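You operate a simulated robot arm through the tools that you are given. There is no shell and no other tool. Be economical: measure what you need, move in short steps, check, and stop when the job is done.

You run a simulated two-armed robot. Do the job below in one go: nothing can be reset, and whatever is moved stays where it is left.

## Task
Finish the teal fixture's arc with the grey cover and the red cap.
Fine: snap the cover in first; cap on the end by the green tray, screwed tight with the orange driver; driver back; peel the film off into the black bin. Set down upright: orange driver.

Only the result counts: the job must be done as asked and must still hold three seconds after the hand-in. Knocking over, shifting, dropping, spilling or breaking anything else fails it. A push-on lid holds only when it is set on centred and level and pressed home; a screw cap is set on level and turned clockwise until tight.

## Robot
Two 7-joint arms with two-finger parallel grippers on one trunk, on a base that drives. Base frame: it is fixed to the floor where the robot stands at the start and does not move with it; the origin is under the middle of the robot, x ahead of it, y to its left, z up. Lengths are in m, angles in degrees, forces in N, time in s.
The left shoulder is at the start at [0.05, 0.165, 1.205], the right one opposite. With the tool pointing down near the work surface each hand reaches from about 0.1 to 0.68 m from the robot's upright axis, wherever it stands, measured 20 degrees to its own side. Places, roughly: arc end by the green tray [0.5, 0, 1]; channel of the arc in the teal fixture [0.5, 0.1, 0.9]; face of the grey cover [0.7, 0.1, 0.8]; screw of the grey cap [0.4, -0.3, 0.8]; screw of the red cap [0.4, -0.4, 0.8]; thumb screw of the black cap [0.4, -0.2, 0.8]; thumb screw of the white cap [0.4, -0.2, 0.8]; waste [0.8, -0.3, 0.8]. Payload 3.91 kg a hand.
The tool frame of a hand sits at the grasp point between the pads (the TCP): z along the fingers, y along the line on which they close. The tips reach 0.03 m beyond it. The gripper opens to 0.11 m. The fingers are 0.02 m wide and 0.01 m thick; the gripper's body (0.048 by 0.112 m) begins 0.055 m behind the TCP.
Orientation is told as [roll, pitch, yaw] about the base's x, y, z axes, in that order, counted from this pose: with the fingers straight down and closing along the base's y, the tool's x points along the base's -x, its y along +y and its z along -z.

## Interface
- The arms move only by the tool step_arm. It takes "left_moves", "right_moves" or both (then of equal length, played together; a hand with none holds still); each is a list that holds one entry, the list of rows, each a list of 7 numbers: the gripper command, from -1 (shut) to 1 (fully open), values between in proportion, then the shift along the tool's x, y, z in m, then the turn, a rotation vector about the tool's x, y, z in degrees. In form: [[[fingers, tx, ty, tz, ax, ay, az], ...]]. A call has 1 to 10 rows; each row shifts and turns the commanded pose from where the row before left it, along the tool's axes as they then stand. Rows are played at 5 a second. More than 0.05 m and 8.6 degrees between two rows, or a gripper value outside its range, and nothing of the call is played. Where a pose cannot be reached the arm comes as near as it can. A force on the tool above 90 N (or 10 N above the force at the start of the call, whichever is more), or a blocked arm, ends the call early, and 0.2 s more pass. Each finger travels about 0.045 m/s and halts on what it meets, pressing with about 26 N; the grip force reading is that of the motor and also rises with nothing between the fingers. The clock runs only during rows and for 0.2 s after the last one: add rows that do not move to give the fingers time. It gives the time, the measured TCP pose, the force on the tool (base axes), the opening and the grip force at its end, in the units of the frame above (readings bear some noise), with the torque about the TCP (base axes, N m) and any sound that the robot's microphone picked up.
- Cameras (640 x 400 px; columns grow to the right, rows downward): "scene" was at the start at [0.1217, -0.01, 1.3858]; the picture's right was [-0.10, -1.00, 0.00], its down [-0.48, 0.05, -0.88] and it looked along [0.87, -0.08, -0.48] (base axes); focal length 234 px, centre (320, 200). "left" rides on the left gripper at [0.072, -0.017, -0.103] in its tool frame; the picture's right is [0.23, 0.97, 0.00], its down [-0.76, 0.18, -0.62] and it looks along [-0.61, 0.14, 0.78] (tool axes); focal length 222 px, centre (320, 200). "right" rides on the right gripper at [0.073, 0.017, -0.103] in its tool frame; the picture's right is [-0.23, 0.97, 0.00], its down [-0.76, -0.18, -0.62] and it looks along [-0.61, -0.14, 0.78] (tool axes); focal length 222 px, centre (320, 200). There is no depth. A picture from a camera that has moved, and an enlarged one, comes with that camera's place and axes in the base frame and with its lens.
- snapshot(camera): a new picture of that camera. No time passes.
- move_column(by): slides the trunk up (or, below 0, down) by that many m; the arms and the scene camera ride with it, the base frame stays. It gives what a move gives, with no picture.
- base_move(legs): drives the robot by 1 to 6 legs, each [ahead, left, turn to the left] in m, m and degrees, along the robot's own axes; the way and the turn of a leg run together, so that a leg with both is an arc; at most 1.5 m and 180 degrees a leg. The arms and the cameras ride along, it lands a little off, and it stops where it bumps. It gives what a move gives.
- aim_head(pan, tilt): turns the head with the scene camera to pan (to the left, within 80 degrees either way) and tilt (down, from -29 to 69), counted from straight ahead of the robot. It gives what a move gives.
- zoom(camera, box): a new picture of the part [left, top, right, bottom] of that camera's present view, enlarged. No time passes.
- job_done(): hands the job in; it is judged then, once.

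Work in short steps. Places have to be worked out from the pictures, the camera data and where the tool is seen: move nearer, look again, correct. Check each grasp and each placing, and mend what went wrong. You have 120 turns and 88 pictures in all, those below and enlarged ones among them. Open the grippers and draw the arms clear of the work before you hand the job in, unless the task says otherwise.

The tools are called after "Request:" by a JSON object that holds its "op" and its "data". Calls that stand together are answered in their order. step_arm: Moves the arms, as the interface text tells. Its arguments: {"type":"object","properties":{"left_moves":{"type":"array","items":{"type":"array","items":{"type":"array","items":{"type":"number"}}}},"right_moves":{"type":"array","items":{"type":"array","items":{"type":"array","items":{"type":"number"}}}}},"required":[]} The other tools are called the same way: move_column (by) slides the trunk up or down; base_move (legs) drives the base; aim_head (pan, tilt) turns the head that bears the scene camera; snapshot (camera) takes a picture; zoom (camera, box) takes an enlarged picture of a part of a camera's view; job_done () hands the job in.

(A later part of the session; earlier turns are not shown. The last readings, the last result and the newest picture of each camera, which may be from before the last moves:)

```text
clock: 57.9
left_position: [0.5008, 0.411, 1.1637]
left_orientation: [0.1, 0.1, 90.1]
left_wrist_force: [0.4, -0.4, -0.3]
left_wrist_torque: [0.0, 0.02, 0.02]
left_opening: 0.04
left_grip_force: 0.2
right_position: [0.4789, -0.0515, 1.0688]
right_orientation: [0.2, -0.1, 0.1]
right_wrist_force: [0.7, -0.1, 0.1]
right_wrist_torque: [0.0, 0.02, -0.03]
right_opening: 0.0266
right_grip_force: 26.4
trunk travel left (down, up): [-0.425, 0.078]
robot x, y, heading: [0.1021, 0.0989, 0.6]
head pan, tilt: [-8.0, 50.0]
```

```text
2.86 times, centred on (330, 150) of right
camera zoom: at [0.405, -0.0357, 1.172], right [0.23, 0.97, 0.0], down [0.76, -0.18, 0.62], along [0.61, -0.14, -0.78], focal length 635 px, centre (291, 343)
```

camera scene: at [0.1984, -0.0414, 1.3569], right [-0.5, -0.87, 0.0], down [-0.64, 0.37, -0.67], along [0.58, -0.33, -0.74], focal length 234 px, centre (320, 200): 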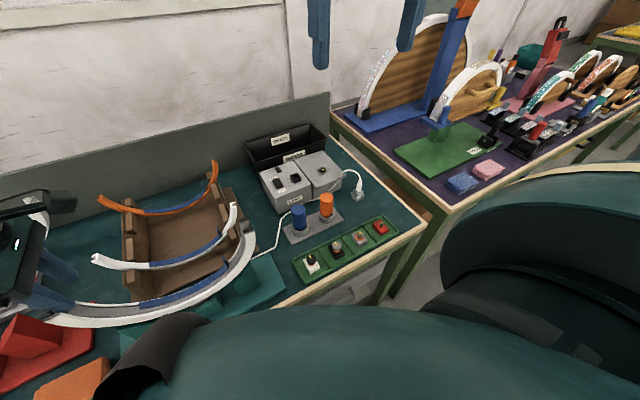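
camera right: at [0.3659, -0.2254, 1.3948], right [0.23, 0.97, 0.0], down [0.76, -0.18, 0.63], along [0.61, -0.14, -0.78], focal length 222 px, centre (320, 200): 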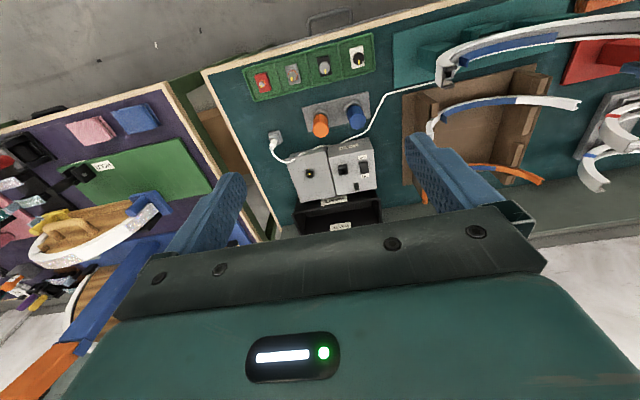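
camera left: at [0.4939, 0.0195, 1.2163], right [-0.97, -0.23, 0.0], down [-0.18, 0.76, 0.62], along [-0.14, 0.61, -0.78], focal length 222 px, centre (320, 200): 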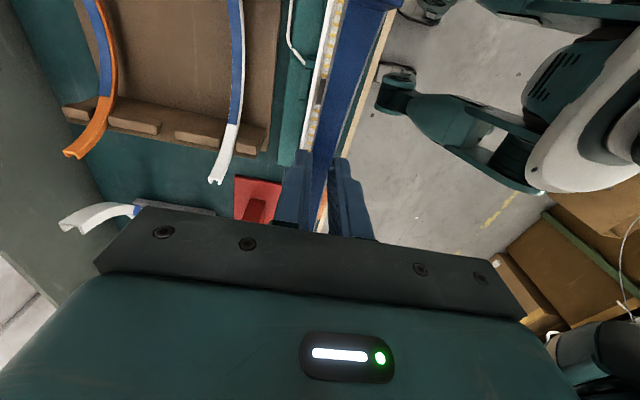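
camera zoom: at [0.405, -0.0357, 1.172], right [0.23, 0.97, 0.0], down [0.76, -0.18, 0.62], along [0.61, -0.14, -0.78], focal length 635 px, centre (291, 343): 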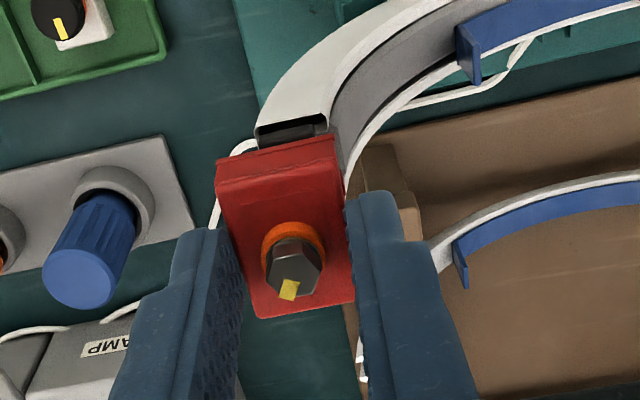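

The cap is within ~1 mm of the end's centre. I make a tiny correction and lower slowly, watching force.

Request:
{"op": "step_arm", "data": {"right_moves": [[[-1, -0.001, 0.0008, 0.003, 0, 0, 0], [-1, 0, 0, 0.004, 0, 0, 0], [-1, 0, 0, 0.003, 0, 0, 0], [-1, 0, 0, 0.002, 0, 0, 0], [-1, 0, 0, 0, 0, 0, 0]]]}}

```text
clock: 59.1
left_position: [0.501, 0.4121, 1.1652]
left_orientation: [-0.1, 0.1, 90.3]
left_wrist_force: [0.7, -0.3, -0.2]
left_wrist_torque: [0.0, 0.02, 0.02]
left_opening: 0.0399
left_grip_force: 0.1
right_position: [0.4797, -0.049, 1.0565]
right_orientation: [0.0, -0.2, 0.0]
right_wrist_force: [1.3, -2.0, 16.8]
right_wrist_torque: [-0.15, 0.22, 0.0]
right_opening: 0.0267
right_grip_force: 26.2
trunk travel left (down, up): [-0.425, 0.078]
robot x, y, heading: [0.102, 0.0974, 0.1]
head pan, tilt: [-8.0, 50.0]
```

Contact at cap bottom ≈1.021, mainly on the near-rail side. I look closely.

Request:
{"op": "zoom", "data": {"camera": "scene", "box": [350, 180, 400, 215]}}

```text
11.43 times, centred on (375, 198) of scene
camera zoom: at [0.2071, 0.0873, 1.354], right [-0.14, -0.99, 0.0], down [-0.76, 0.11, -0.64], along [0.64, -0.09, -0.77], focal length 2671 px, centre (-309, 229)
```

zoom: 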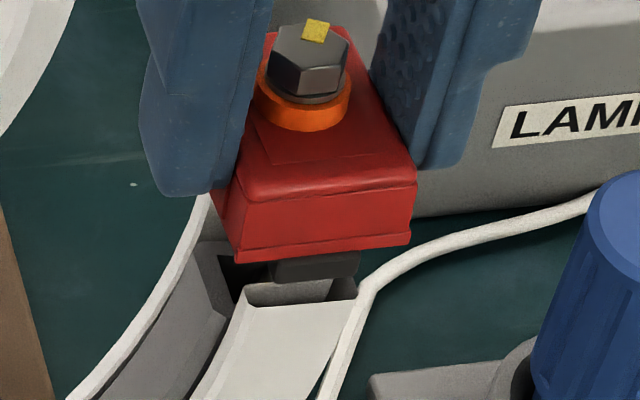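

The cap sits on the rail bars, which should enter slots in its underside. Re-estimating, the cap is likely 2–3 mm too far in +x, so I search toward −x under a light load.

Request:
{"op": "step_arm", "data": {"right_moves": [[[-1, 0, 0, 0.0015, 0, 0, 0], [-1, 0.001, 0, 0, 0, 0, 0], [-1, 0.001, 0, 0, 0, 0, 0], [-1, 0, 0, 0.001, 0, 0, 0], [-1, 0, 0, 0, 0, 0, 0]]]}}

```text
clock: 60.3
left_position: [0.4999, 0.4123, 1.1644]
left_orientation: [0.1, 0.1, 90.2]
left_wrist_force: [-0.4, -0.2, -0.3]
left_wrist_torque: [0.01, -0.01, 0.01]
left_opening: 0.04
left_grip_force: 0.0
right_position: [0.4775, -0.0494, 1.0529]
right_orientation: [0.1, -0.1, 0.0]
right_wrist_force: [4.1, 0.3, 18.0]
right_wrist_torque: [0.12, 0.18, -0.06]
right_opening: 0.0267
right_grip_force: 26.1
trunk travel left (down, up): [-0.425, 0.078]
robot x, y, heading: [0.1031, 0.1007, -0.1]
head pan, tilt: [-8.0, 50.0]
```

z has dropped ~3.5 mm, so it seems to be entering. I continue down a little.

Request:
{"op": "step_arm", "data": {"right_moves": [[[-1, 0, 0, 0.002, 0, 0, 0], [-1, 0.0005, 0, 0.002, 0, 0, 0], [-1, 0, 0, 0, 0, 0, 0]]]}}

Request:
{"op": "zoom", "data": {"camera": "scene", "box": [350, 180, 400, 215]}}

```text
clock: 61.1
left_position: [0.5, 0.411, 1.164]
left_orientation: [0.0, 0.1, 90.2]
left_wrist_force: [-0.1, -0.2, 0.1]
left_wrist_torque: [0.01, -0.04, 0.0]
left_opening: 0.0399
left_grip_force: 0.1
right_position: [0.4745, -0.0498, 1.0454]
right_orientation: [-0.1, 0.4, 0.1]
right_wrist_force: [-6.1, -0.6, -2.0]
right_wrist_torque: [0.0, 0.11, -0.02]
right_opening: 0.0271
right_grip_force: 26.7
trunk travel left (down, up): [-0.425, 0.078]
robot x, y, heading: [0.1007, 0.0983, 0.0]
head pan, tilt: [-8.0, 50.0]
```

```text
11.43 times, centred on (375, 198) of scene
camera zoom: at [0.2074, 0.0869, 1.3535], right [-0.14, -0.99, 0.0], down [-0.76, 0.11, -0.64], along [0.64, -0.09, -0.77], focal length 2671 px, centre (-309, 229)
```

zoom: 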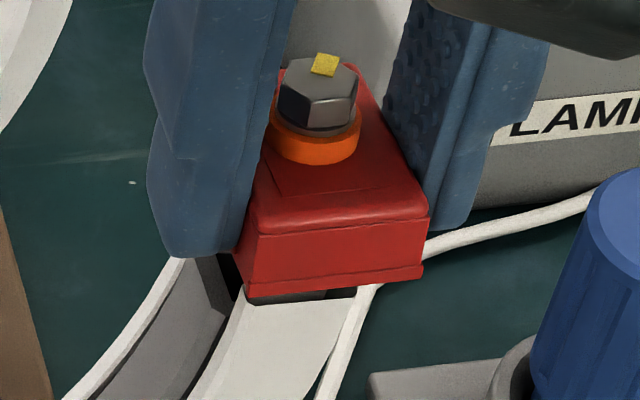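

The cap has dropped over the rails. I press it gently down to seat, then release and back off upward.

Request:
{"op": "step_arm", "data": {"right_moves": [[[-1, 0.002, 0, 0.003, 0, 0, 0], [-1, 0.001, 0, 0.003, 0, 0, 0], [-1, 0, 0, 0.002, 0, 0, 0], [-1, 0, 0, 0, 0, 0, 0]]]}}

```text
clock: 62.1
left_position: [0.4981, 0.4104, 1.1656]
left_orientation: [0.0, 0.1, 90.2]
left_wrist_force: [0.0, 0.2, -0.1]
left_wrist_torque: [0.0, -0.01, -0.02]
left_opening: 0.0402
left_grip_force: 0.0
right_position: [0.4732, -0.0486, 1.0417]
right_orientation: [0.0, -0.3, 0.0]
right_wrist_force: [-6.2, -2.8, 20.2]
right_wrist_torque: [-0.08, -0.13, 0.0]
right_opening: 0.0266
right_grip_force: 26.4
trunk travel left (down, up): [-0.425, 0.078]
robot x, y, heading: [0.0993, 0.0983, 0.1]
head pan, tilt: [-8.0, 50.0]
```

Seated at 20 N. Release, rise, and check the cap.

Request:
{"op": "step_arm", "data": {"right_moves": [[[-0.9, 0, 0, -0.002, 0, 0, 0], [-0.5, 0, 0, 0, 0, 0, 0], [-0.2, 0, 0, 0, 0, 0, 0], [-0.1, 0, 0, -0.03, 0, 0, 0], [-0.1, 0, 0, -0.04, 0, 0, 0], [-0.1, 0, 0, -0.04, 0, 0, 0], [-0.1, 0, -0.045, 0, 0, 0, 0], [-0.1, 0, -0.045, 0, 0, 0, 0], [-0.1, 0, 0, 0, 0, 0, 0]]]}}

Request:
{"op": "zoom", "data": {"camera": "scene", "box": [340, 140, 480, 240]}}

```text
clock: 64.1
left_position: [0.5014, 0.4118, 1.1646]
left_orientation: [0.1, 0.1, 90.1]
left_wrist_force: [-0.1, -0.4, 0.0]
left_wrist_torque: [0.03, 0.02, 0.02]
left_opening: 0.0399
left_grip_force: 0.0
right_position: [0.4726, -0.1396, 1.1549]
right_orientation: [0.0, 0.0, 0.0]
right_wrist_force: [-0.2, 0.2, 0.9]
right_wrist_torque: [-0.01, 0.02, 0.0]
right_opening: 0.0493
right_grip_force: 0.1
trunk travel left (down, up): [-0.425, 0.078]
robot x, y, heading: [0.0977, 0.102, 0.0]
head pan, tilt: [-8.0, 50.0]
```

```text
4.00 times, centred on (410, 190) of scene
camera zoom: at [0.2082, 0.0875, 1.3539], right [-0.14, -0.99, 0.0], down [-0.76, 0.1, -0.64], along [0.64, -0.09, -0.77], focal length 935 px, centre (-40, 240)
```

zoom: 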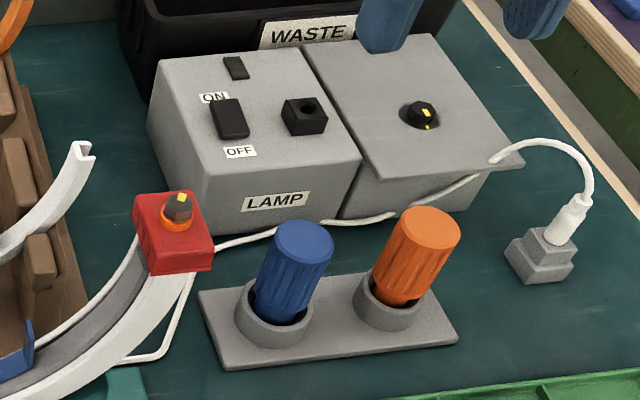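

The cap is seated and level on the end. The orange driver's top triangulates to ≈(.554,-.266,.903), so I move the right hand above it and turn to yaw +60° to leave clockwise travel.

Request:
{"op": "step_arm", "data": {"right_moves": [[[0.1, -0.027, -0.0415, 0, 0, 0, 0], [0.1, -0.027, -0.0415, 0, 0, 0, 0], [0.1, -0.0275, -0.042, 0, 0, 0, 0], [0.1, 0, 0, 0, 0, 0, -8.5], [0.1, 0, 0, 0, 0, 0, -8.5], [0.1, 0, 0, 0, 0, 0, -8.5], [0.1, 0, 0, 0, 0, 0, -8.5], [0.1, 0, 0, 0, 0, 0, -8.5], [0.1, 0, 0, 0, 0, 0, -8.5], [0.1, 0, 0, 0, 0, 0, -8.5]]]}}

Request:
{"op": "step_arm", "data": {"right_moves": [[[0.1, 0, 0, 0.045, 0, 0, 0], [0.1, 0, 0, 0.045, 0, 0, 0], [0.1, 0, 0, 0.045, 0, 0, 0], [0.1, 0, 0, 0, 0, 0, 0]]]}}

Request:
{"op": "zoom", "data": {"camera": "right", "box": [220, 20, 440, 240]}}

```text
refused: row 3 steps farther than a row can; nothing moved
```

```text
clock: 65.1
left_position: [0.5007, 0.4117, 1.1651]
left_orientation: [0.0, 0.1, 90.2]
left_wrist_force: [-0.9, 0.1, 0.3]
left_wrist_torque: [0.0, -0.01, 0.02]
left_opening: 0.0398
left_grip_force: 0.1
right_position: [0.4735, -0.1395, 1.0181]
right_orientation: [0.1, -0.1, 0.1]
right_wrist_force: [-0.7, -0.1, -0.5]
right_wrist_torque: [0.03, -0.03, -0.03]
right_opening: 0.0604
right_grip_force: 0.1
trunk travel left (down, up): [-0.425, 0.078]
robot x, y, heading: [0.0998, 0.0997, 0.2]
head pan, tilt: [-8.0, 50.0]
```

```text
1.82 times, centred on (330, 130) of right
camera zoom: at [0.3999, -0.1243, 1.1214], right [0.23, 0.97, 0.0], down [0.76, -0.18, 0.62], along [0.61, -0.14, -0.78], focal length 404 px, centre (302, 327)
```

zoom: 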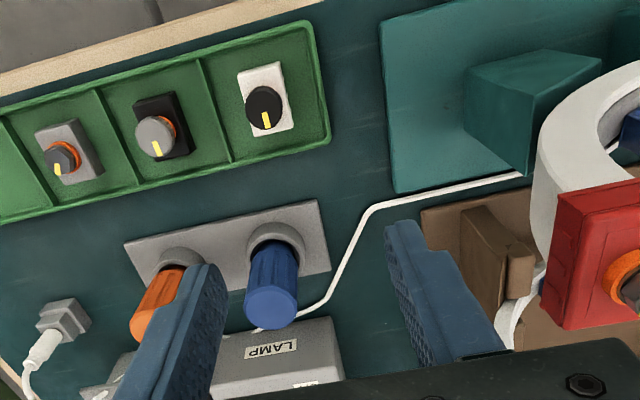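

It lowered in a harmless spot. Now I translate in legal steps to the orange driver, then rotate.

Request:
{"op": "step_arm", "data": {"right_moves": [[[0.1, -0.02, -0.0315, 0, 0, 0, 0], [0.1, -0.02, -0.0315, 0, 0, 0, 0], [0.1, -0.02, -0.0315, 0, 0, 0, 0], [0.1, -0.0205, -0.0315, 0, 0, 0, 0], [0.1, 0, 0, 0, 0, 0, -8.5], [0.1, 0, 0, 0, 0, 0, -8.5], [0.1, 0, 0, 0, 0, 0, -8.5], [0.1, 0, 0, 0, 0, 0, -8.5], [0.1, 0, 0, 0, 0, 0, -8.5], [0.1, 0, 0, 0, 0, 0, -8.5]]]}}

Request:
{"op": "zoom", "data": {"camera": "right", "box": [220, 20, 440, 240]}}

```text
clock: 67.3
left_position: [0.5021, 0.411, 1.1649]
left_orientation: [0.0, 0.1, 90.2]
left_wrist_force: [0.8, 0.0, 0.8]
left_wrist_torque: [0.01, -0.01, -0.01]
left_opening: 0.0402
left_grip_force: 0.1
right_position: [0.5547, -0.2652, 1.017]
right_orientation: [0.1, 0.0, 51.2]
right_wrist_force: [-0.9, 1.0, 0.2]
right_wrist_torque: [-0.01, 0.01, -0.01]
right_opening: 0.0608
right_grip_force: 0.0
trunk travel left (down, up): [-0.425, 0.078]
robot x, y, heading: [0.0979, 0.1011, 0.1]
head pan, tilt: [-8.0, 50.0]
```

```text
1.82 times, centred on (330, 130) of right
camera zoom: at [0.4951, -0.3127, 1.121], right [-0.62, 0.79, 0.0], down [0.62, 0.48, 0.62], along [0.49, 0.39, -0.78], focal length 404 px, centre (302, 327)
```

zoom: 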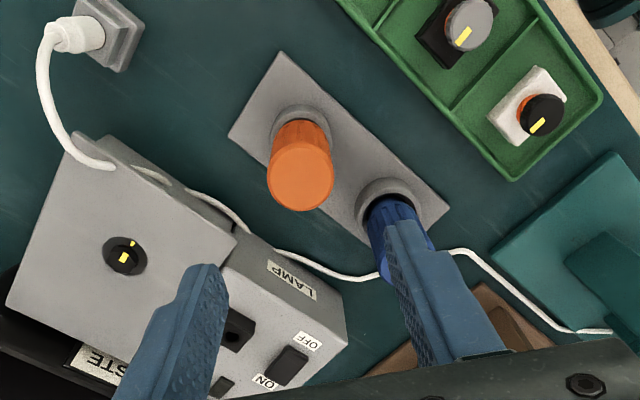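

The driver is centred laterally between the fingers. I descend to z≈.876 around the handle and close.

Request:
{"op": "step_arm", "data": {"right_moves": [[[0.1, 0.002, 0, 0.04, 0, 0, 0], [0.1, 0, 0, 0.04, 0, 0, 0], [0.1, 0, 0, 0.035, 0, 0, 0], [0.1, 0, 0, 0.026, 0, 0, 0], [-0.3, 0, 0, 0, 0, 0, 0], [-0.7, 0, 0, 0, 0, 0, 0], [-1, 0, 0, 0, 0, 0, 0], [-1, 0, 0, 0, 0, 0, 0]]]}}

```text
clock: 69.1
left_position: [0.5004, 0.412, 1.1645]
left_orientation: [0.1, 0.0, 90.2]
left_wrist_force: [0.1, 0.2, -0.7]
left_wrist_torque: [0.0, -0.01, 0.02]
left_opening: 0.04
left_grip_force: 0.0
right_position: [0.5536, -0.2654, 0.8756]
right_orientation: [0.0, -0.1, 51.0]
right_wrist_force: [-0.1, -0.3, 0.6]
right_wrist_torque: [0.0, -0.02, 0.02]
right_opening: 0.0361
right_grip_force: 25.7
trunk travel left (down, up): [-0.425, 0.078]
robot x, y, heading: [0.0989, 0.0979, 0.1]
head pan, tilt: [-8.0, 50.0]
```

Gripped at 36 mm. I lift it 0.3 m straight up and check the driver's length.

Request:
{"op": "step_arm", "data": {"right_moves": [[[-1, 0, 0, -0.03, 0, 0, 0], [-1, 0, 0, -0.045, 0, 0, 0], [-1, 0, 0, -0.045, 0, 0, 0], [-1, 0, 0, -0.045, 0, 0, 0], [-1, 0, 0, -0.045, 0, 0, 0], [-1, 0, 0, -0.045, 0, 0, 0], [-1, 0, 0, -0.045, 0, 0, 0], [-1, 0, 0, 0, 0, 0, 0]]]}}

Request:
{"op": "zoom", "data": {"camera": "scene", "box": [330, 60, 510, 240]}}

```text
clock: 70.9
left_position: [0.5005, 0.4114, 1.1646]
left_orientation: [0.1, 0.2, 90.1]
left_wrist_force: [0.2, -0.2, -0.7]
left_wrist_torque: [0.0, 0.0, 0.0]
left_opening: 0.0398
left_grip_force: 0.1
right_position: [0.5539, -0.2673, 1.1773]
right_orientation: [0.0, -0.1, 51.1]
right_wrist_force: [-0.7, 0.3, 0.3]
right_wrist_torque: [-0.03, 0.0, 0.02]
right_opening: 0.0363
right_grip_force: 25.8
trunk travel left (down, up): [-0.425, 0.078]
robot x, y, heading: [0.1011, 0.0997, -0.1]
head pan, tilt: [-8.0, 50.0]
```

```text
2.22 times, centred on (420, 150) of scene
camera zoom: at [0.2082, 0.0868, 1.3539], right [-0.14, -0.99, 0.0], down [-0.76, 0.11, -0.64], along [0.64, -0.09, -0.77], focal length 519 px, centre (98, 311)
```

zoom: 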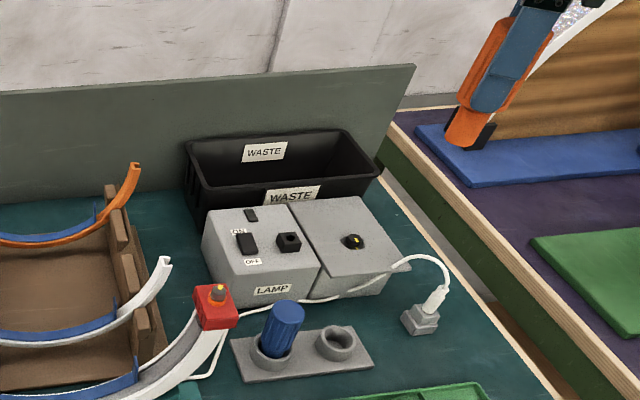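

The driver's bottom is ≈.063 below the TCP. I carry it over to the cap's knob (≈.4745,−.0495), staying high.

Request:
{"op": "step_arm", "data": {"right_moves": [[[-1, -0.0239, 0.0398, 0, 0, 0, 0], [-1, -0.0239, 0.0398, 0, 0, 0, 0], [-1, -0.0239, 0.0398, 0, 0, 0, 0], [-1, -0.0239, 0.0398, 0, 0, 0, 0], [-1, -0.0237, 0.0396, 0, 0, 0, 0], [-1, 0, 0, 0, 0, 0, 0]]]}}

Request:
{"op": "zoom", "data": {"camera": "scene", "box": [320, 110, 420, 220]}}

Request:
{"op": "zoom", "data": {"camera": "right", "box": [230, 20, 430, 220]}}

```text
clock: 72.3
left_position: [0.501, 0.4108, 1.1636]
left_orientation: [0.0, 0.0, 90.2]
left_wrist_force: [-0.5, -0.1, 0.6]
left_wrist_torque: [0.0, 0.0, 0.02]
left_opening: 0.0399
left_grip_force: 0.1
right_position: [0.4737, -0.0492, 1.1755]
right_orientation: [-0.1, -0.1, 51.0]
right_wrist_force: [-0.2, 0.1, -0.2]
right_wrist_torque: [0.0, 0.02, -0.02]
right_opening: 0.0362
right_grip_force: 26.6
trunk travel left (down, up): [-0.425, 0.078]
robot x, y, heading: [0.1025, 0.0973, -0.0]
head pan, tilt: [-8.0, 50.0]
```

```text
3.64 times, centred on (370, 165) of scene
camera zoom: at [0.2079, 0.0866, 1.3539], right [-0.14, -0.99, 0.0], down [-0.76, 0.11, -0.64], along [0.64, -0.09, -0.77], focal length 850 px, centre (138, 327)
```

zoom: 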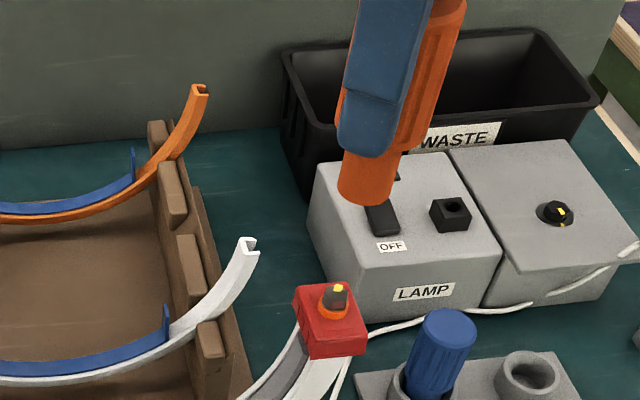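

```text
2.00 times, centred on (330, 120) of right
camera zoom: at [0.4146, -0.0957, 1.2791], right [-0.61, 0.79, 0.0], down [0.62, 0.48, 0.62], along [0.49, 0.38, -0.78], focal length 444 px, centre (300, 360)
```

zoom: 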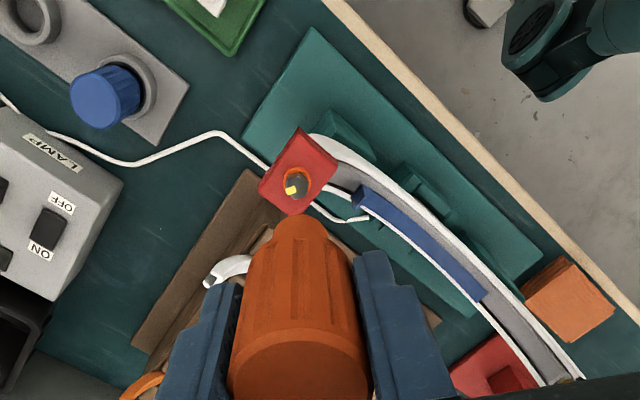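

Knob is close below. I nudge ~1.5 mm and lower 55 mm to bring the driver's nose just above the knob, then compare.

Request:
{"op": "step_arm", "data": {"right_moves": [[[-1, 0.0005, -0.0017, 0.02, 0, 0, 0], [-1, 0, 0, 0.02, 0, 0, 0], [-1, 0, 0, 0.015, 0, 0, 0], [-1, 0, 0, 0, 0, 0, 0]]]}}

Request:
{"op": "zoom", "data": {"camera": "scene", "box": [345, 160, 405, 210]}}

```text
clock: 73.3
left_position: [0.5008, 0.4112, 1.164]
left_orientation: [0.1, 0.0, 90.2]
left_wrist_force: [0.2, -0.1, 1.0]
left_wrist_torque: [0.01, 0.0, 0.0]
left_opening: 0.0399
left_grip_force: 0.0
right_position: [0.4759, -0.0505, 1.1215]
right_orientation: [-0.1, -0.1, 51.0]
right_wrist_force: [0.2, 0.2, -1.0]
right_wrist_torque: [-0.02, -0.02, 0.01]
right_opening: 0.0363
right_grip_force: 26.3
trunk travel left (down, up): [-0.425, 0.078]
robot x, y, heading: [0.0986, 0.0997, 0.1]
head pan, tilt: [-8.0, 50.0]
```

```text
8.00 times, centred on (375, 185) of scene
camera zoom: at [0.2079, 0.0872, 1.3539], right [-0.14, -0.99, 0.0], down [-0.76, 0.11, -0.64], along [0.64, -0.09, -0.77], focal length 1870 px, centre (-120, 320)
```

zoom: 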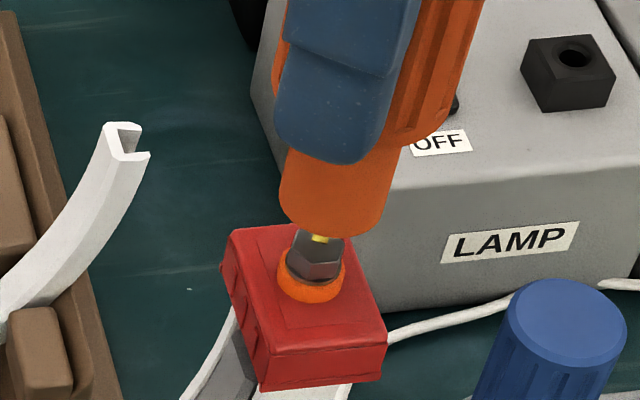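

The nose axis lines up with the knob, with a gap of ~14 mm. I lower slowly onto it.

Request:
{"op": "step_arm", "data": {"right_moves": [[[-1, 0, 0, 0.008, 0, 0, 0], [-1, 0, 0, 0.004, 0, 0, 0], [-1, 0, 0, 0.003, 0, 0, 0], [-1, 0, 0, 0.002, 0, 0, 0], [-1, 0, 0, 0, 0, 0, 0]]]}}

```text
clock: 74.5
left_position: [0.5012, 0.4101, 1.1638]
left_orientation: [0.0, 0.1, 90.1]
left_wrist_force: [-0.3, 0.3, -0.1]
left_wrist_torque: [-0.04, -0.02, -0.04]
left_opening: 0.0399
left_grip_force: 0.1
right_position: [0.4739, -0.0516, 1.1041]
right_orientation: [0.0, 0.0, 51.0]
right_wrist_force: [-0.1, -0.9, -0.7]
right_wrist_torque: [-0.01, 0.01, -0.01]
right_opening: 0.036
right_grip_force: 25.7
trunk travel left (down, up): [-0.425, 0.078]
robot x, y, heading: [0.1018, 0.0997, 0.3]
head pan, tilt: [-8.0, 50.0]
```

Request:
{"op": "step_arm", "data": {"right_moves": [[[-1, 0, 0, 0.003, 0, 0, 0], [-1, 0, 0, 0.003, 0, 0, 0], [-1, 0, 0, 0.002, 0, 0, 0], [-1, 0, 0, 0, 0, 0, 0]]]}}

Request:
{"op": "zoom", "data": {"camera": "scene", "box": [345, 165, 405, 210]}}

```text
clock: 75.5
left_position: [0.5015, 0.4116, 1.1647]
left_orientation: [0.1, 0.1, 90.2]
left_wrist_force: [-0.6, 0.5, -0.4]
left_wrist_torque: [0.03, -0.01, -0.03]
left_opening: 0.0399
left_grip_force: 0.1
right_position: [0.4743, -0.0522, 1.0958]
right_orientation: [0.0, -0.1, 51.1]
right_wrist_force: [0.7, 0.1, 0.7]
right_wrist_torque: [0.0, -0.01, -0.02]
right_opening: 0.0365
right_grip_force: 26.1
trunk travel left (down, up): [-0.425, 0.078]
robot x, y, heading: [0.1016, 0.1024, -0.1]
head pan, tilt: [-8.0, 50.0]
```

```text
8.89 times, centred on (375, 188) of scene
camera zoom: at [0.208, 0.0871, 1.354], right [-0.14, -0.99, 0.0], down [-0.76, 0.11, -0.64], along [0.64, -0.09, -0.77], focal length 2078 px, centre (-169, 311)
```

zoom: 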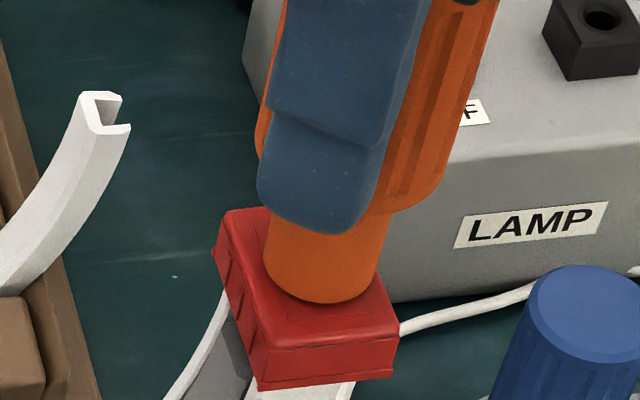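

The nose now encloses the knob with no resistance. I lower until light contact.

Request:
{"op": "step_arm", "data": {"right_moves": [[[-1, 0, 0, 0.002, 0, 0, 0], [-1, 0, 0, 0.002, 0, 0, 0], [-1, 0, 0, 0.0015, 0, 0, 0], [-1, 0, 0, 0, 0, 0, 0]]]}}

```text
clock: 76.5
left_position: [0.5006, 0.4114, 1.1649]
left_orientation: [0.1, 0.1, 90.2]
left_wrist_force: [0.2, 0.0, -1.1]
left_wrist_torque: [0.01, -0.03, 0.02]
left_opening: 0.0399
left_grip_force: 0.1
right_position: [0.475, -0.0511, 1.0905]
right_orientation: [0.0, -0.1, 51.1]
right_wrist_force: [0.1, 1.0, 1.3]
right_wrist_torque: [0.05, 0.01, 0.0]
right_opening: 0.0361
right_grip_force: 26.2
trunk travel left (down, up): [-0.425, 0.078]
robot x, y, heading: [0.1, 0.0967, 0.3]
head pan, tilt: [-8.0, 50.0]
```

I start turning clockwise (+ about tool z), with a slight downward feed.

Request:
{"op": "step_arm", "data": {"right_moves": [[[-1, 0, 0, 0.001, 0, 0, 8.5], [-1, 0, 0, 0.0005, 0, 0, 8.5], [-1, 0, 0, 0.0005, 0, 0, 8.5], [-1, 0, 0, 0, 0, 0, 8.5], [-1, 0, 0, 0, 0, 0, 8.5], [-1, 0, 0, 0, 0, 0, 8.5], [-1, 0, 0, 0, 0, 0, 8.5], [-1, 0, 0, 0, 0, 0, 8.5], [-1, 0, 0, 0, 0, 0, 8.5], [-1, 0, 0, 0, 0, 0, 0]]]}}

```text
clock: 78.7
left_position: [0.5009, 0.4105, 1.1646]
left_orientation: [0.1, 0.1, 90.1]
left_wrist_force: [-0.3, 0.3, 0.0]
left_wrist_torque: [0.01, 0.02, 0.0]
left_opening: 0.0395
left_grip_force: 0.0
right_position: [0.4752, -0.0518, 1.0887]
right_orientation: [0.1, 0.1, -25.6]
right_wrist_force: [-0.4, -0.2, -3.0]
right_wrist_torque: [0.01, 0.04, 0.08]
right_opening: 0.036
right_grip_force: 26.4
trunk travel left (down, up): [-0.425, 0.078]
robot x, y, heading: [0.0988, 0.098, 0.1]
head pan, tilt: [-8.0, 50.0]
```

A small reaction torque and downward pull show it is engaged. I keep turning.

Request:
{"op": "step_arm", "data": {"right_moves": [[[-1, 0, 0, 0.0005, 0, 0, 8.5], [-1, 0, 0, 0.0003, 0, 0, 8.5], [-1, 0, 0, 0.0003, 0, 0, 8.5], [-1, 0, 0, 0.0003, 0, 0, 8.5], [-1, 0, 0, 0, 0, 0, 8.5], [-1, 0, 0, 0, 0, 0, 8.5], [-1, 0, 0, 0, 0, 0, 8.5], [-1, 0, 0, 0, 0, 0, 8.5], [-1, 0, 0, 0, 0, 0, 8.5], [-1, 0, 0, 0, 0, 0, 0]]]}}

```text
clock: 80.9
left_position: [0.5005, 0.4111, 1.1633]
left_orientation: [-0.1, 0.0, 90.2]
left_wrist_force: [0.1, -0.7, -0.3]
left_wrist_torque: [0.01, 0.02, -0.03]
left_opening: 0.0399
left_grip_force: 0.1
right_position: [0.4749, -0.0493, 1.0879]
right_orientation: [0.1, 0.2, -102.1]
right_wrist_force: [-1.1, 0.0, 5.7]
right_wrist_torque: [0.09, -0.01, 0.08]
right_opening: 0.0359
right_grip_force: 25.5
trunk travel left (down, up): [-0.425, 0.078]
robot x, y, heading: [0.1036, 0.1016, 0.2]
head pan, tilt: [-8.0, 50.0]
```

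Still light torque (.08 N·m); continuing to turn clockwise.

Request:
{"op": "step_arm", "data": {"right_moves": [[[-1, 0, 0, 0, 0, 0, 8.5], [-1, 0, 0, 0.0003, 0, 0, 8.5], [-1, 0, 0, 0, 0, 0, 8.5], [-1, 0, 0, 0.0003, 0, 0, 8.5], [-1, 0, 0, 0, 0, 0, 8.5], [-1, 0, 0, 0, 0, 0, 8.5], [-1, 0, 0, 0, 0, 0, 8.5], [-1, 0, 0, 0, 0, 0, 8.5], [-1, 0, 0, 0, 0, 0, 0]]]}}

```text
clock: 82.9
left_position: [0.5015, 0.4113, 1.1646]
left_orientation: [0.2, 0.0, 90.2]
left_wrist_force: [0.0, -0.2, -0.4]
left_wrist_torque: [0.04, -0.03, 0.02]
left_opening: 0.0398
left_grip_force: 0.1
right_position: [0.5053, -0.2939, 1.1329]
right_orientation: [-0.8, 0.2, -169.5]
right_wrist_force: [-1.0, -0.8, -1.1]
right_wrist_torque: [0.0, 0.0, 0.03]
right_opening: 0.0351
right_grip_force: 25.5
right hand out of reach, approached as far as the arm can: row 2, 3, 4, 5, 6, 7, 8
trunk travel left (down, up): [-0.425, 0.078]
robot x, y, heading: [0.1024, 0.1029, 0.4]
head pan, tilt: [-8.0, 50.0]
```

The arm ran out of reach and swung off to (.505,−.294,1.133). I check what happened before doing anything else.

Request:
{"op": "snapshot", "data": {"camera": "scene"}}

```text
14 pictures are left
camera scene: at [0.208, 0.0874, 1.3539], right [-0.14, -0.99, 0.0], down [-0.76, 0.11, -0.64], along [0.64, -0.09, -0.77], focal length 234 px, centre (320, 200)
```

scene: 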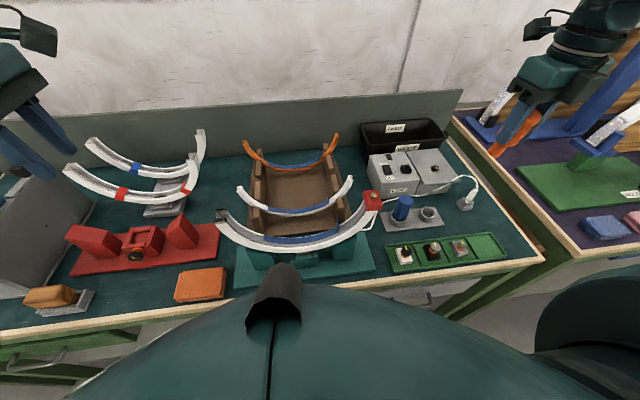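

The driver is still held, the cap is still in place and nothing else was disturbed. I unwind the wrist here (counter-clockwise, in free air).

Request:
{"op": "step_arm", "data": {"right_moves": [[[-1, 0, 0, 0, 0, 0, -8.5], [-1, 0, 0, 0, 0, 0, -8.5], [-1, 0, 0, 0, 0, 0, -8.5], [-1, 0, 0, 0, 0, 0, -8.5], [-1, 0, 0, 0, 0, 0, -8.5], [-1, 0, 0, 0, 0, 0, -8.5], [-1, 0, 0, 0, 0, 0, -8.5], [-1, 0, 0, 0, 0, 0, -8.5], [-1, 0, 0, 0, 0, 0, -8.5], [-1, 0, 0, 0, 0, 0, -8.5]]]}}

Request:
{"op": "step_arm", "data": {"right_moves": [[[-1, 0, 0, 0, 0, 0, -8.5], [-1, 0, 0, 0, 0, 0, -8.5], [-1, 0, 0, 0, 0, 0, -8.5], [-1, 0, 0, 0, 0, 0, -8.5], [-1, 0, 0, 0, 0, 0, -8.5], [-1, 0, 0, 0, 0, 0, -8.5], [-1, 0, 0, 0, 0, 0, -8.5], [-1, 0, 0, 0, 0, 0, -8.5], [-1, 0, 0, 0, 0, 0, -8.5], [-1, 0, 0, 0, 0, 0, -8.5]]]}}

Request:
{"op": "step_arm", "data": {"right_moves": [[[-1, 0, 0, 0, 0, 0, -8.5], [-1, 0, 0, 0, 0, 0, -8.5], [-1, 0, 0, 0, 0, 0, -8.5], [-1, 0, 0, 0, 0, 0, -8.5], [-1, 0, 0, 0, 0, 0, -8.5], [-1, 0, 0, 0, 0, 0, -8.5], [-1, 0, 0, 0, 0, 0, 0]]]}}

```text
clock: 85.1
left_position: [0.5009, 0.411, 1.1646]
left_orientation: [0.0, 0.1, 90.2]
left_wrist_force: [-0.6, 0.3, 0.5]
left_wrist_torque: [0.0, -0.02, -0.01]
left_opening: 0.0397
left_grip_force: 0.1
right_position: [0.5039, -0.2932, 1.1327]
right_orientation: [0.0, 0.2, -84.8]
right_wrist_force: [-0.3, 0.4, -0.8]
right_wrist_torque: [0.02, -0.02, -0.01]
right_opening: 0.035
right_grip_force: 25.1
trunk travel left (down, up): [-0.425, 0.078]
robot x, y, heading: [0.099, 0.0935, 0.3]
head pan, tilt: [-8.0, 50.0]
```

```text
clock: 87.3
left_position: [0.4999, 0.4108, 1.165]
left_orientation: [0.1, 0.0, 90.2]
left_wrist_force: [0.3, -0.1, 0.2]
left_wrist_torque: [0.01, -0.01, -0.02]
left_opening: 0.0398
left_grip_force: 0.1
right_position: [0.5039, -0.2944, 1.1327]
right_orientation: [0.0, -0.1, 0.2]
right_wrist_force: [0.3, -0.4, -1.4]
right_wrist_torque: [0.01, 0.01, 0.0]
right_opening: 0.0348
right_grip_force: 26.0
trunk travel left (down, up): [-0.425, 0.078]
robot x, y, heading: [0.1018, 0.0985, -0.0]
head pan, tilt: [-8.0, 50.0]
```

```text
clock: 88.9
left_position: [0.5012, 0.4106, 1.1645]
left_orientation: [0.1, 0.1, 90.2]
left_wrist_force: [-0.4, -0.5, 0.2]
left_wrist_torque: [0.0, 0.02, -0.02]
left_opening: 0.04
left_grip_force: 0.1
right_position: [0.5051, -0.2934, 1.1324]
right_orientation: [0.0, -0.2, 51.0]
right_wrist_force: [0.3, 0.0, -1.0]
right_wrist_torque: [0.01, -0.02, -0.03]
right_opening: 0.0347
right_grip_force: 25.8
trunk travel left (down, up): [-0.425, 0.078]
robot x, y, heading: [0.101, 0.0981, 0.1]
head pan, tilt: [-8.0, 50.0]
```

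The grip opening changed slightly (36→34.7 mm), so I check how the driver sits in the fingers.

Request:
{"op": "zoom", "data": {"camera": "right", "box": [230, 20, 430, 220]}}

Request:
{"op": "zoom", "data": {"camera": "scene", "box": [430, 80, 550, 180]}}

```text
2.00 times, centred on (330, 120) of right
camera zoom: at [0.4456, -0.3406, 1.2365], right [-0.62, 0.79, 0.0], down [0.62, 0.48, 0.62], along [0.49, 0.38, -0.78], focal length 444 px, centre (300, 360)
```

zoom: 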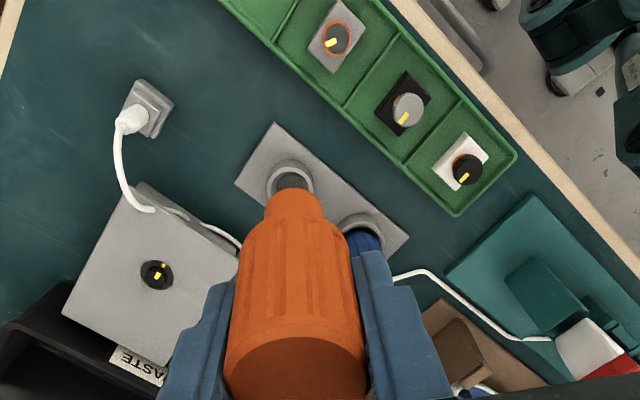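

```text
4.00 times, centred on (490, 130) of scene
camera zoom: at [0.2081, 0.0871, 1.3539], right [-0.14, -0.99, 0.0], down [-0.76, 0.11, -0.64], along [0.64, -0.09, -0.77], focal length 935 px, centre (-360, 480)
```

zoom: 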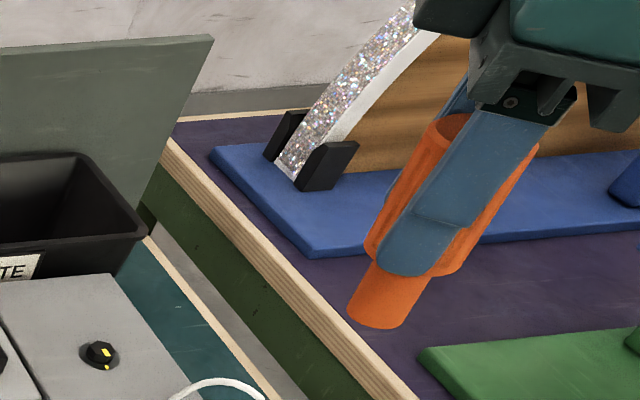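

The driver has tilted ~6° in the fingers during the swing. I'll return it to its holder to re-seat it upright and re-grip; first I move above the holder and counter-tilt.

Request:
{"op": "step_arm", "data": {"right_moves": [[[-1, -0.0262, -0.01, 0, 0, 0, 0], [-1, -0.0261, -0.0101, 0, 0, 0, 0], [-1, 0, 0, 0.048, 0, 0, 0], [-1, 0, 0, 0.048, 0, 0, 0], [-1, 0, 0, 0.048, 0, 0, 0], [-1, 0, 0, 0, -2, -6, 0], [-1, 0, 0, 0, 0, 0, 0]]]}}

Request:
{"op": "zoom", "data": {"camera": "scene", "box": [370, 130, 490, 240]}}

```text
clock: 90.5
left_position: [0.5016, 0.4115, 1.1637]
left_orientation: [0.1, 0.1, 90.2]
left_wrist_force: [-0.7, 0.0, 0.3]
left_wrist_torque: [0.01, 0.0, -0.02]
left_opening: 0.0399
left_grip_force: 0.2
right_position: [0.553, -0.2656, 0.9907]
right_orientation: [1.9, -6.1, 50.8]
right_wrist_force: [0.7, 0.2, 0.0]
right_wrist_torque: [-0.01, 0.0, 0.01]
right_opening: 0.0348
right_grip_force: 26.3
trunk travel left (down, up): [-0.425, 0.078]
robot x, y, heading: [0.0961, 0.1, 0.1]
head pan, tilt: [-8.0, 50.0]
```

```text
3.64 times, centred on (430, 185) of scene
camera zoom: at [0.2084, 0.0874, 1.3539], right [-0.14, -0.99, 0.0], down [-0.76, 0.11, -0.64], along [0.64, -0.09, -0.77], focal length 850 px, centre (-80, 254)
```

zoom: 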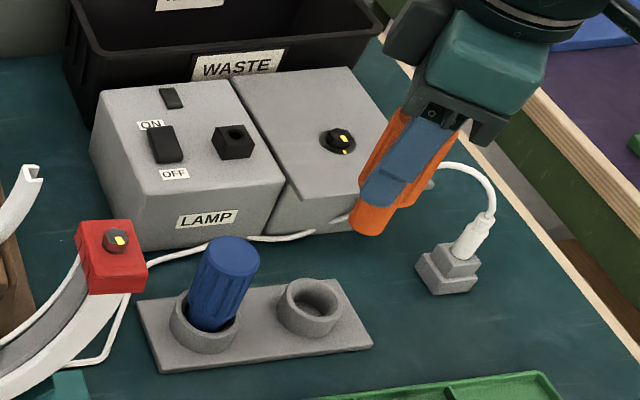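

The orange ring under the cap's screw no longer shows, so the screw may already be fully down. One close zoom to confirm.

Request:
{"op": "zoom", "data": {"camera": "scene", "box": [360, 180, 400, 210]}}

```text
13.33 times, centred on (380, 195) of scene
camera zoom: at [0.2084, 0.0874, 1.3539], right [-0.14, -0.99, 0.0], down [-0.76, 0.11, -0.64], along [0.64, -0.09, -0.77], focal length 3116 px, centre (-480, 267)
```

zoom: 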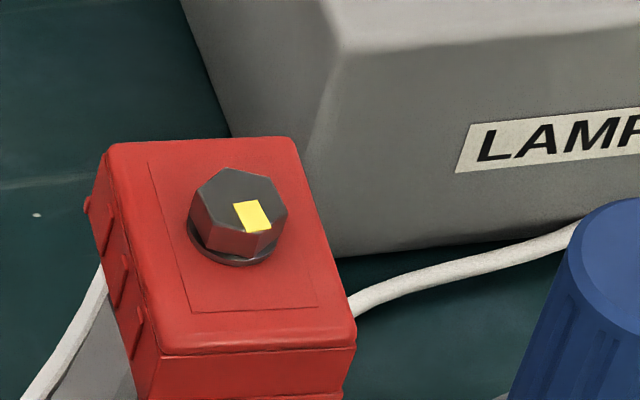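

The screw is fully down with its flange on the cap, but I want to verify tightness with one more turn. First I re-seat the driver by lowering it vertically into the holder, watching the force.

Request:
{"op": "step_arm", "data": {"right_moves": [[[-1, -0.0012, 0.001, 0, 0, 0, 0], [-1, 0.0032, -0.001, 0.0298, 0, 0, 0], [-1, 0.0032, -0.001, 0.0298, 0, 0, 0], [-1, 0.0021, -0.0007, 0.0199, 0, 0, 0], [-1, 0.0011, -0.0003, 0.01, 0, 0, 0], [-1, 0, 0, 0, 0, 0, 0]]]}}

```text
clock: 91.9
left_position: [0.5012, 0.4109, 1.1645]
left_orientation: [0.1, 0.1, 90.1]
left_wrist_force: [0.4, 0.4, 0.2]
left_wrist_torque: [-0.04, -0.01, 0.0]
left_opening: 0.0397
left_grip_force: 0.0
right_position: [0.5537, -0.2645, 0.8989]
right_orientation: [1.9, -6.1, 51.1]
right_wrist_force: [-0.6, 0.2, -1.1]
right_wrist_torque: [-0.01, 0.0, 0.0]
right_opening: 0.0349
right_grip_force: 25.7
trunk travel left (down, up): [-0.425, 0.078]
robot x, y, heading: [0.1022, 0.097, 0.3]
head pan, tilt: [-8.0, 50.0]
```

No contact yet; I continue slowly until it bottoms.

Request:
{"op": "step_arm", "data": {"right_moves": [[[-1, 0.0008, -0.0003, 0.008, 0, 0, 0], [-1, 0.0006, -0.0002, 0.006, 0, 0, 0], [-1, 0.0004, -0.0001, 0.004, 0, 0, 0], [-1, 0.0003, -0.0001, 0.003, 0, 0, 0], [-1, 0, 0, 0, 0, 0, 0]]]}}

```text
clock: 93.1
left_position: [0.502, 0.4111, 1.164]
left_orientation: [0.1, 0.1, 90.1]
left_wrist_force: [-0.7, -0.2, 0.5]
left_wrist_torque: [0.01, -0.02, -0.02]
left_opening: 0.0399
left_grip_force: 0.0
right_position: [0.556, -0.2639, 0.8797]
right_orientation: [1.8, -6.3, 50.8]
right_wrist_force: [19.0, -4.7, 6.2]
right_wrist_torque: [-0.35, -1.13, -0.01]
right_opening: 0.035
right_grip_force: 25.6
trunk travel left (down, up): [-0.425, 0.078]
robot x, y, heading: [0.0998, 0.1003, -0.2]
head pan, tilt: [-8.0, 50.0]
```

Side load of 19 N toward +x means the nose is against the −x wall. I shift +x 3 mm and −y slightly, lower a bit, and read.

Request:
{"op": "step_arm", "data": {"right_moves": [[[-1, -0.0015, -0.0026, 0, 0, 0, 0], [-1, 0, 0, 0, 0, 0, 0], [-1, 0.0003, -0.0001, 0.003, 0, 0, 0], [-1, 0, 0, 0, 0, 0, 0]]]}}

```text
clock: 94.1
left_position: [0.5005, 0.411, 1.1652]
left_orientation: [0.0, 0.1, 90.2]
left_wrist_force: [-0.1, 0.5, 0.1]
left_wrist_torque: [-0.01, 0.02, -0.03]
left_opening: 0.0404
left_grip_force: 0.1
right_position: [0.5565, -0.2646, 0.8773]
right_orientation: [1.8, -6.1, 50.9]
right_wrist_force: [6.9, -7.5, 16.1]
right_wrist_torque: [-0.7, -0.55, -0.03]
right_opening: 0.0347
right_grip_force: 26.2
trunk travel left (down, up): [-0.425, 0.078]
robot x, y, heading: [0.1004, 0.0982, 0.0]
head pan, tilt: [-8.0, 50.0]
```

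Bottomed in the holder. I release, remove the tilt around the upright handle, and re-grip square at the same yaw.

Request:
{"op": "step_arm", "data": {"right_moves": [[[-0.6, 0, 0, 0, 0, 0, 0], [-0.1, 0, 0, 0, 0, 0, 0], [0.1, 0, 0, 0, 0, 0, 0], [0.1, 0, 0, 0, 2, 6, 0], [0.1, 0.0013, 0.0018, 0.001, 0, 0, 0], [0.1, 0, 0, 0, 0, 0, 0]]]}}

Request:
{"op": "zoom", "data": {"camera": "scene", "box": [380, 140, 480, 230]}}

```text
clock: 95.5
left_position: [0.5013, 0.4121, 1.1628]
left_orientation: [0.2, 0.0, 90.3]
left_wrist_force: [0.4, -0.4, -0.1]
left_wrist_torque: [0.01, 0.01, -0.01]
left_opening: 0.0397
left_grip_force: 0.0
right_position: [0.5555, -0.2642, 0.8742]
right_orientation: [-0.1, -0.1, 51.1]
right_wrist_force: [-0.3, -0.5, 0.3]
right_wrist_torque: [0.0, -0.03, 0.0]
right_opening: 0.0606
right_grip_force: 0.0
trunk travel left (down, up): [-0.425, 0.078]
robot x, y, heading: [0.1002, 0.096, 0.3]
head pan, tilt: [-8.0, 50.0]
```

```text
4.44 times, centred on (430, 185) of scene
camera zoom: at [0.2081, 0.0873, 1.3539], right [-0.14, -0.99, 0.0], down [-0.76, 0.11, -0.64], along [0.64, -0.09, -0.77], focal length 1039 px, centre (-169, 267)
```

zoom: 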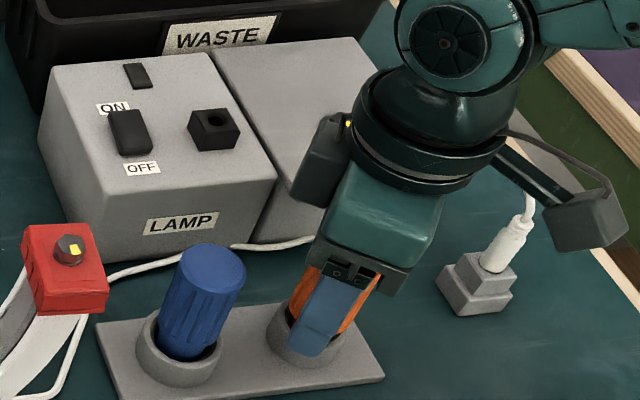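

The driver stands in the holder. I centre, re-grip, and lift.

Request:
{"op": "step_arm", "data": {"right_moves": [[[0.1, 0.0017, 0.0005, 0, 0, 0, 0], [-0.4, 0, 0, 0, 0, 0, 0], [-0.9, 0, 0, 0, 0, 0, 0], [-1, 0, 0, 0, 0, 0, 0], [-1, 0, 0, -0.04, 0, 0, 0], [-1, 0, 0, -0.048, 0, 0, 0], [-1, 0, 0, -0.048, 0, 0, 0], [-1, 0, 0, -0.048, 0, 0, 0], [-1, 0, 0, -0.048, 0, 0, 0], [-1, 0, 0, -0.048, 0, 0, 0]]]}}

```text
clock: 97.7
left_position: [0.502, 0.4113, 1.1643]
left_orientation: [0.0, 0.1, 90.2]
left_wrist_force: [0.4, 0.8, 0.2]
left_wrist_torque: [-0.01, -0.02, -0.03]
left_opening: 0.0399
left_grip_force: 0.1
right_position: [0.5515, -0.2645, 1.1541]
right_orientation: [0.0, -0.1, 51.1]
right_wrist_force: [-0.5, -0.4, -0.7]
right_wrist_torque: [-0.01, -0.04, 0.01]
right_opening: 0.035
right_grip_force: 26.1
trunk travel left (down, up): [-0.425, 0.078]
robot x, y, heading: [0.099, 0.0971, 0.3]
head pan, tilt: [-8.0, 50.0]
```

Moving back above the cap and turning to yaw 78° (matching the screw's hex, mod 60°).

Request:
{"op": "step_arm", "data": {"right_moves": [[[-1, -0.0233, 0.0389, 0, 0, 0, 0], [-1, -0.0233, 0.0389, 0, 0, 0, 0], [-1, -0.0233, 0.0389, 0, 0, 0, 0], [-1, -0.0233, 0.0389, 0, 0, 0, 0], [-1, -0.0233, 0.039, 0, 0, 0, 0], [-1, 0, 0, 0, 0, 0, -8.5], [-1, 0, 0, 0, 0, 0, -8.5], [-1, 0, 0, 0, 0, 0, -8.5], [-1, 0, 0, 0, 0, 0, -1.5], [-1, 0, 0, 0, 0, 0, 0]]]}}

```text
clock: 99.9
left_position: [0.5006, 0.4097, 1.1656]
left_orientation: [0.2, 0.0, 90.3]
left_wrist_force: [0.2, 0.1, -0.3]
left_wrist_torque: [0.01, 0.01, 0.0]
left_opening: 0.04
left_grip_force: 0.1
right_position: [0.4751, -0.0529, 1.1551]
right_orientation: [0.0, 0.0, 78.2]
right_wrist_force: [-0.1, 0.3, -1.2]
right_wrist_torque: [0.02, -0.04, -0.04]
right_opening: 0.0351
right_grip_force: 25.8
trunk travel left (down, up): [-0.425, 0.078]
robot x, y, heading: [0.1007, 0.0986, 0.1]
head pan, tilt: [-8.0, 50.0]
```

I check alignment once before descending.

Request:
{"op": "step_arm", "data": {"right_moves": [[[-1, -0.001, 0, 0.02, 0, 0, 0], [-1, 0, 0, 0.015, 0, 0, 0], [-1, 0, 0, 0, 0, 0, 0]]]}}

Request:
{"op": "zoom", "data": {"camera": "scene", "box": [345, 160, 405, 210]}}

```text
clock: 100.7
left_position: [0.5013, 0.4116, 1.164]
left_orientation: [0.1, 0.1, 90.2]
left_wrist_force: [0.9, -0.1, -0.7]
left_wrist_torque: [0.01, -0.01, -0.01]
left_opening: 0.0401
left_grip_force: 0.0
right_position: [0.4737, -0.0515, 1.1188]
right_orientation: [-0.1, -0.1, 78.1]
right_wrist_force: [-0.1, 0.0, -1.7]
right_wrist_torque: [0.03, 0.0, 0.03]
right_opening: 0.0349
right_grip_force: 26.2
trunk travel left (down, up): [-0.425, 0.078]
robot x, y, heading: [0.1014, 0.099, 0.3]
head pan, tilt: [-8.0, 50.0]
```

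```text
8.00 times, centred on (375, 185) of scene
camera zoom: at [0.208, 0.0871, 1.3539], right [-0.14, -0.99, 0.0], down [-0.76, 0.11, -0.64], along [0.64, -0.09, -0.77], focal length 1870 px, centre (-120, 320)
```

zoom: 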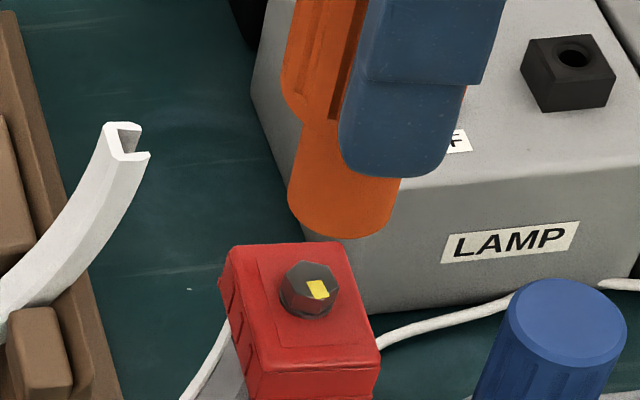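

Aligned to within ~1 mm in y; the screw head now sits lower. I correct and descend to engage.

Request:
{"op": "step_arm", "data": {"right_moves": [[[-1, -0.001, 0, 0.015, 0, 0, 0], [-1, 0, 0, 0.01, 0, 0, 0], [-1, 0, 0, 0.005, 0, 0, 0], [-1, 0, 0, 0.003, 0, 0, 0], [-1, 0, 0, 0.002, 0, 0, 0], [-1, 0, 0, 0, 0, 0, 0]]]}}

```text
clock: 102.1
left_position: [0.5007, 0.4124, 1.1653]
left_orientation: [0.0, 0.0, 90.2]
left_wrist_force: [-0.2, 0.1, -1.0]
left_wrist_torque: [0.0, 0.02, 0.03]
left_opening: 0.0398
left_grip_force: 0.0
right_position: [0.4756, -0.0508, 1.087]
right_orientation: [-0.6, -0.2, 78.0]
right_wrist_force: [-0.9, -0.8, 24.0]
right_wrist_torque: [0.19, 0.08, -0.04]
right_opening: 0.0349
right_grip_force: 26.2
trunk travel left (down, up): [-0.425, 0.078]
robot x, y, heading: [0.0997, 0.0983, 0.0]
head pan, tilt: [-8.0, 50.0]
```

Seated with 24 N. I turn clockwise and watch the torque.

Request:
{"op": "step_arm", "data": {"right_moves": [[[-1, 0, 0, -0.0015, 0, 0, 8.5], [-1, 0, 0, 0, 0, 0, 8.5], [-1, 0, 0, 0, 0, 0, 8.5], [-1, 0, 0, 0, 0, 0, 8.5], [-1, 0, 0, 0, 0, 0, 8.5]]]}}

```text
clock: 103.3
left_position: [0.4987, 0.4118, 1.1637]
left_orientation: [0.0, 0.2, 90.3]
left_wrist_force: [0.0, -0.3, -0.1]
left_wrist_torque: [0.01, -0.01, 0.01]
left_opening: 0.0397
left_grip_force: 0.0
right_position: [0.473, -0.0503, 1.0859]
right_orientation: [0.1, -0.2, 35.4]
right_wrist_force: [-3.3, 0.9, 17.4]
right_wrist_torque: [0.27, 0.22, 0.31]
right_opening: 0.0348
right_grip_force: 26.4
trunk travel left (down, up): [-0.425, 0.078]
robot x, y, heading: [0.0992, 0.0987, -0.1]
head pan, tilt: [-8.0, 50.0]
```

Torque rose to 0.31 N·m; a few more degrees to see whether it's tight.

Request:
{"op": "step_arm", "data": {"right_moves": [[[-1, 0, 0, -0.0005, 0, 0, 8.5], [-1, 0, 0, 0, 0, 0, 8.5], [-1, 0, 0, 0, 0, 0, 8.5], [-1, 0, 0, 0, 0, 0, 8.5], [-1, 0, 0, 0, 0, 0, 8.5], [-1, 0, 0, 0, 0, 0, 8.5]]]}}

Request:
{"op": "zoom", "data": {"camera": "scene", "box": [335, 140, 415, 210]}}

```text
clock: 104.7
left_position: [0.5, 0.4114, 1.1643]
left_orientation: [0.1, 0.1, 90.3]
left_wrist_force: [0.5, -0.5, 0.3]
left_wrist_torque: [-0.02, 0.01, -0.01]
left_opening: 0.04
left_grip_force: 0.1
right_position: [0.4749, -0.0514, 1.0858]
right_orientation: [0.1, -0.1, -15.6]
right_wrist_force: [-1.3, 0.0, 2.9]
right_wrist_torque: [0.07, 0.08, 0.28]
right_opening: 0.035
right_grip_force: 27.0
trunk travel left (down, up): [-0.425, 0.078]
robot x, y, heading: [0.0982, 0.0987, 0.2]
head pan, tilt: [-8.0, 50.0]
```

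```text
5.71 times, centred on (375, 175) of scene
camera zoom: at [0.2076, 0.0872, 1.3539], right [-0.14, -0.99, 0.0], down [-0.76, 0.11, -0.64], along [0.64, -0.09, -0.77], focal length 1336 px, centre (6, 343)
```

zoom: 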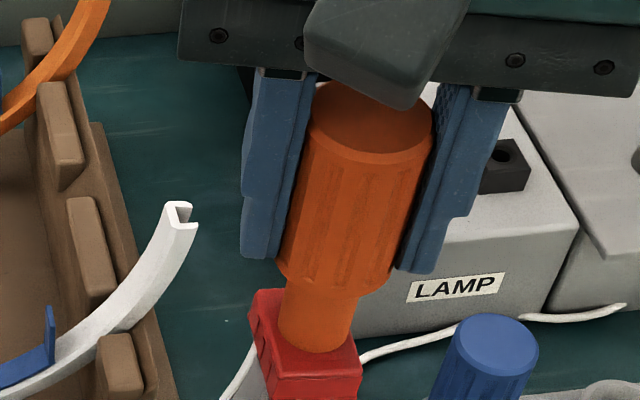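

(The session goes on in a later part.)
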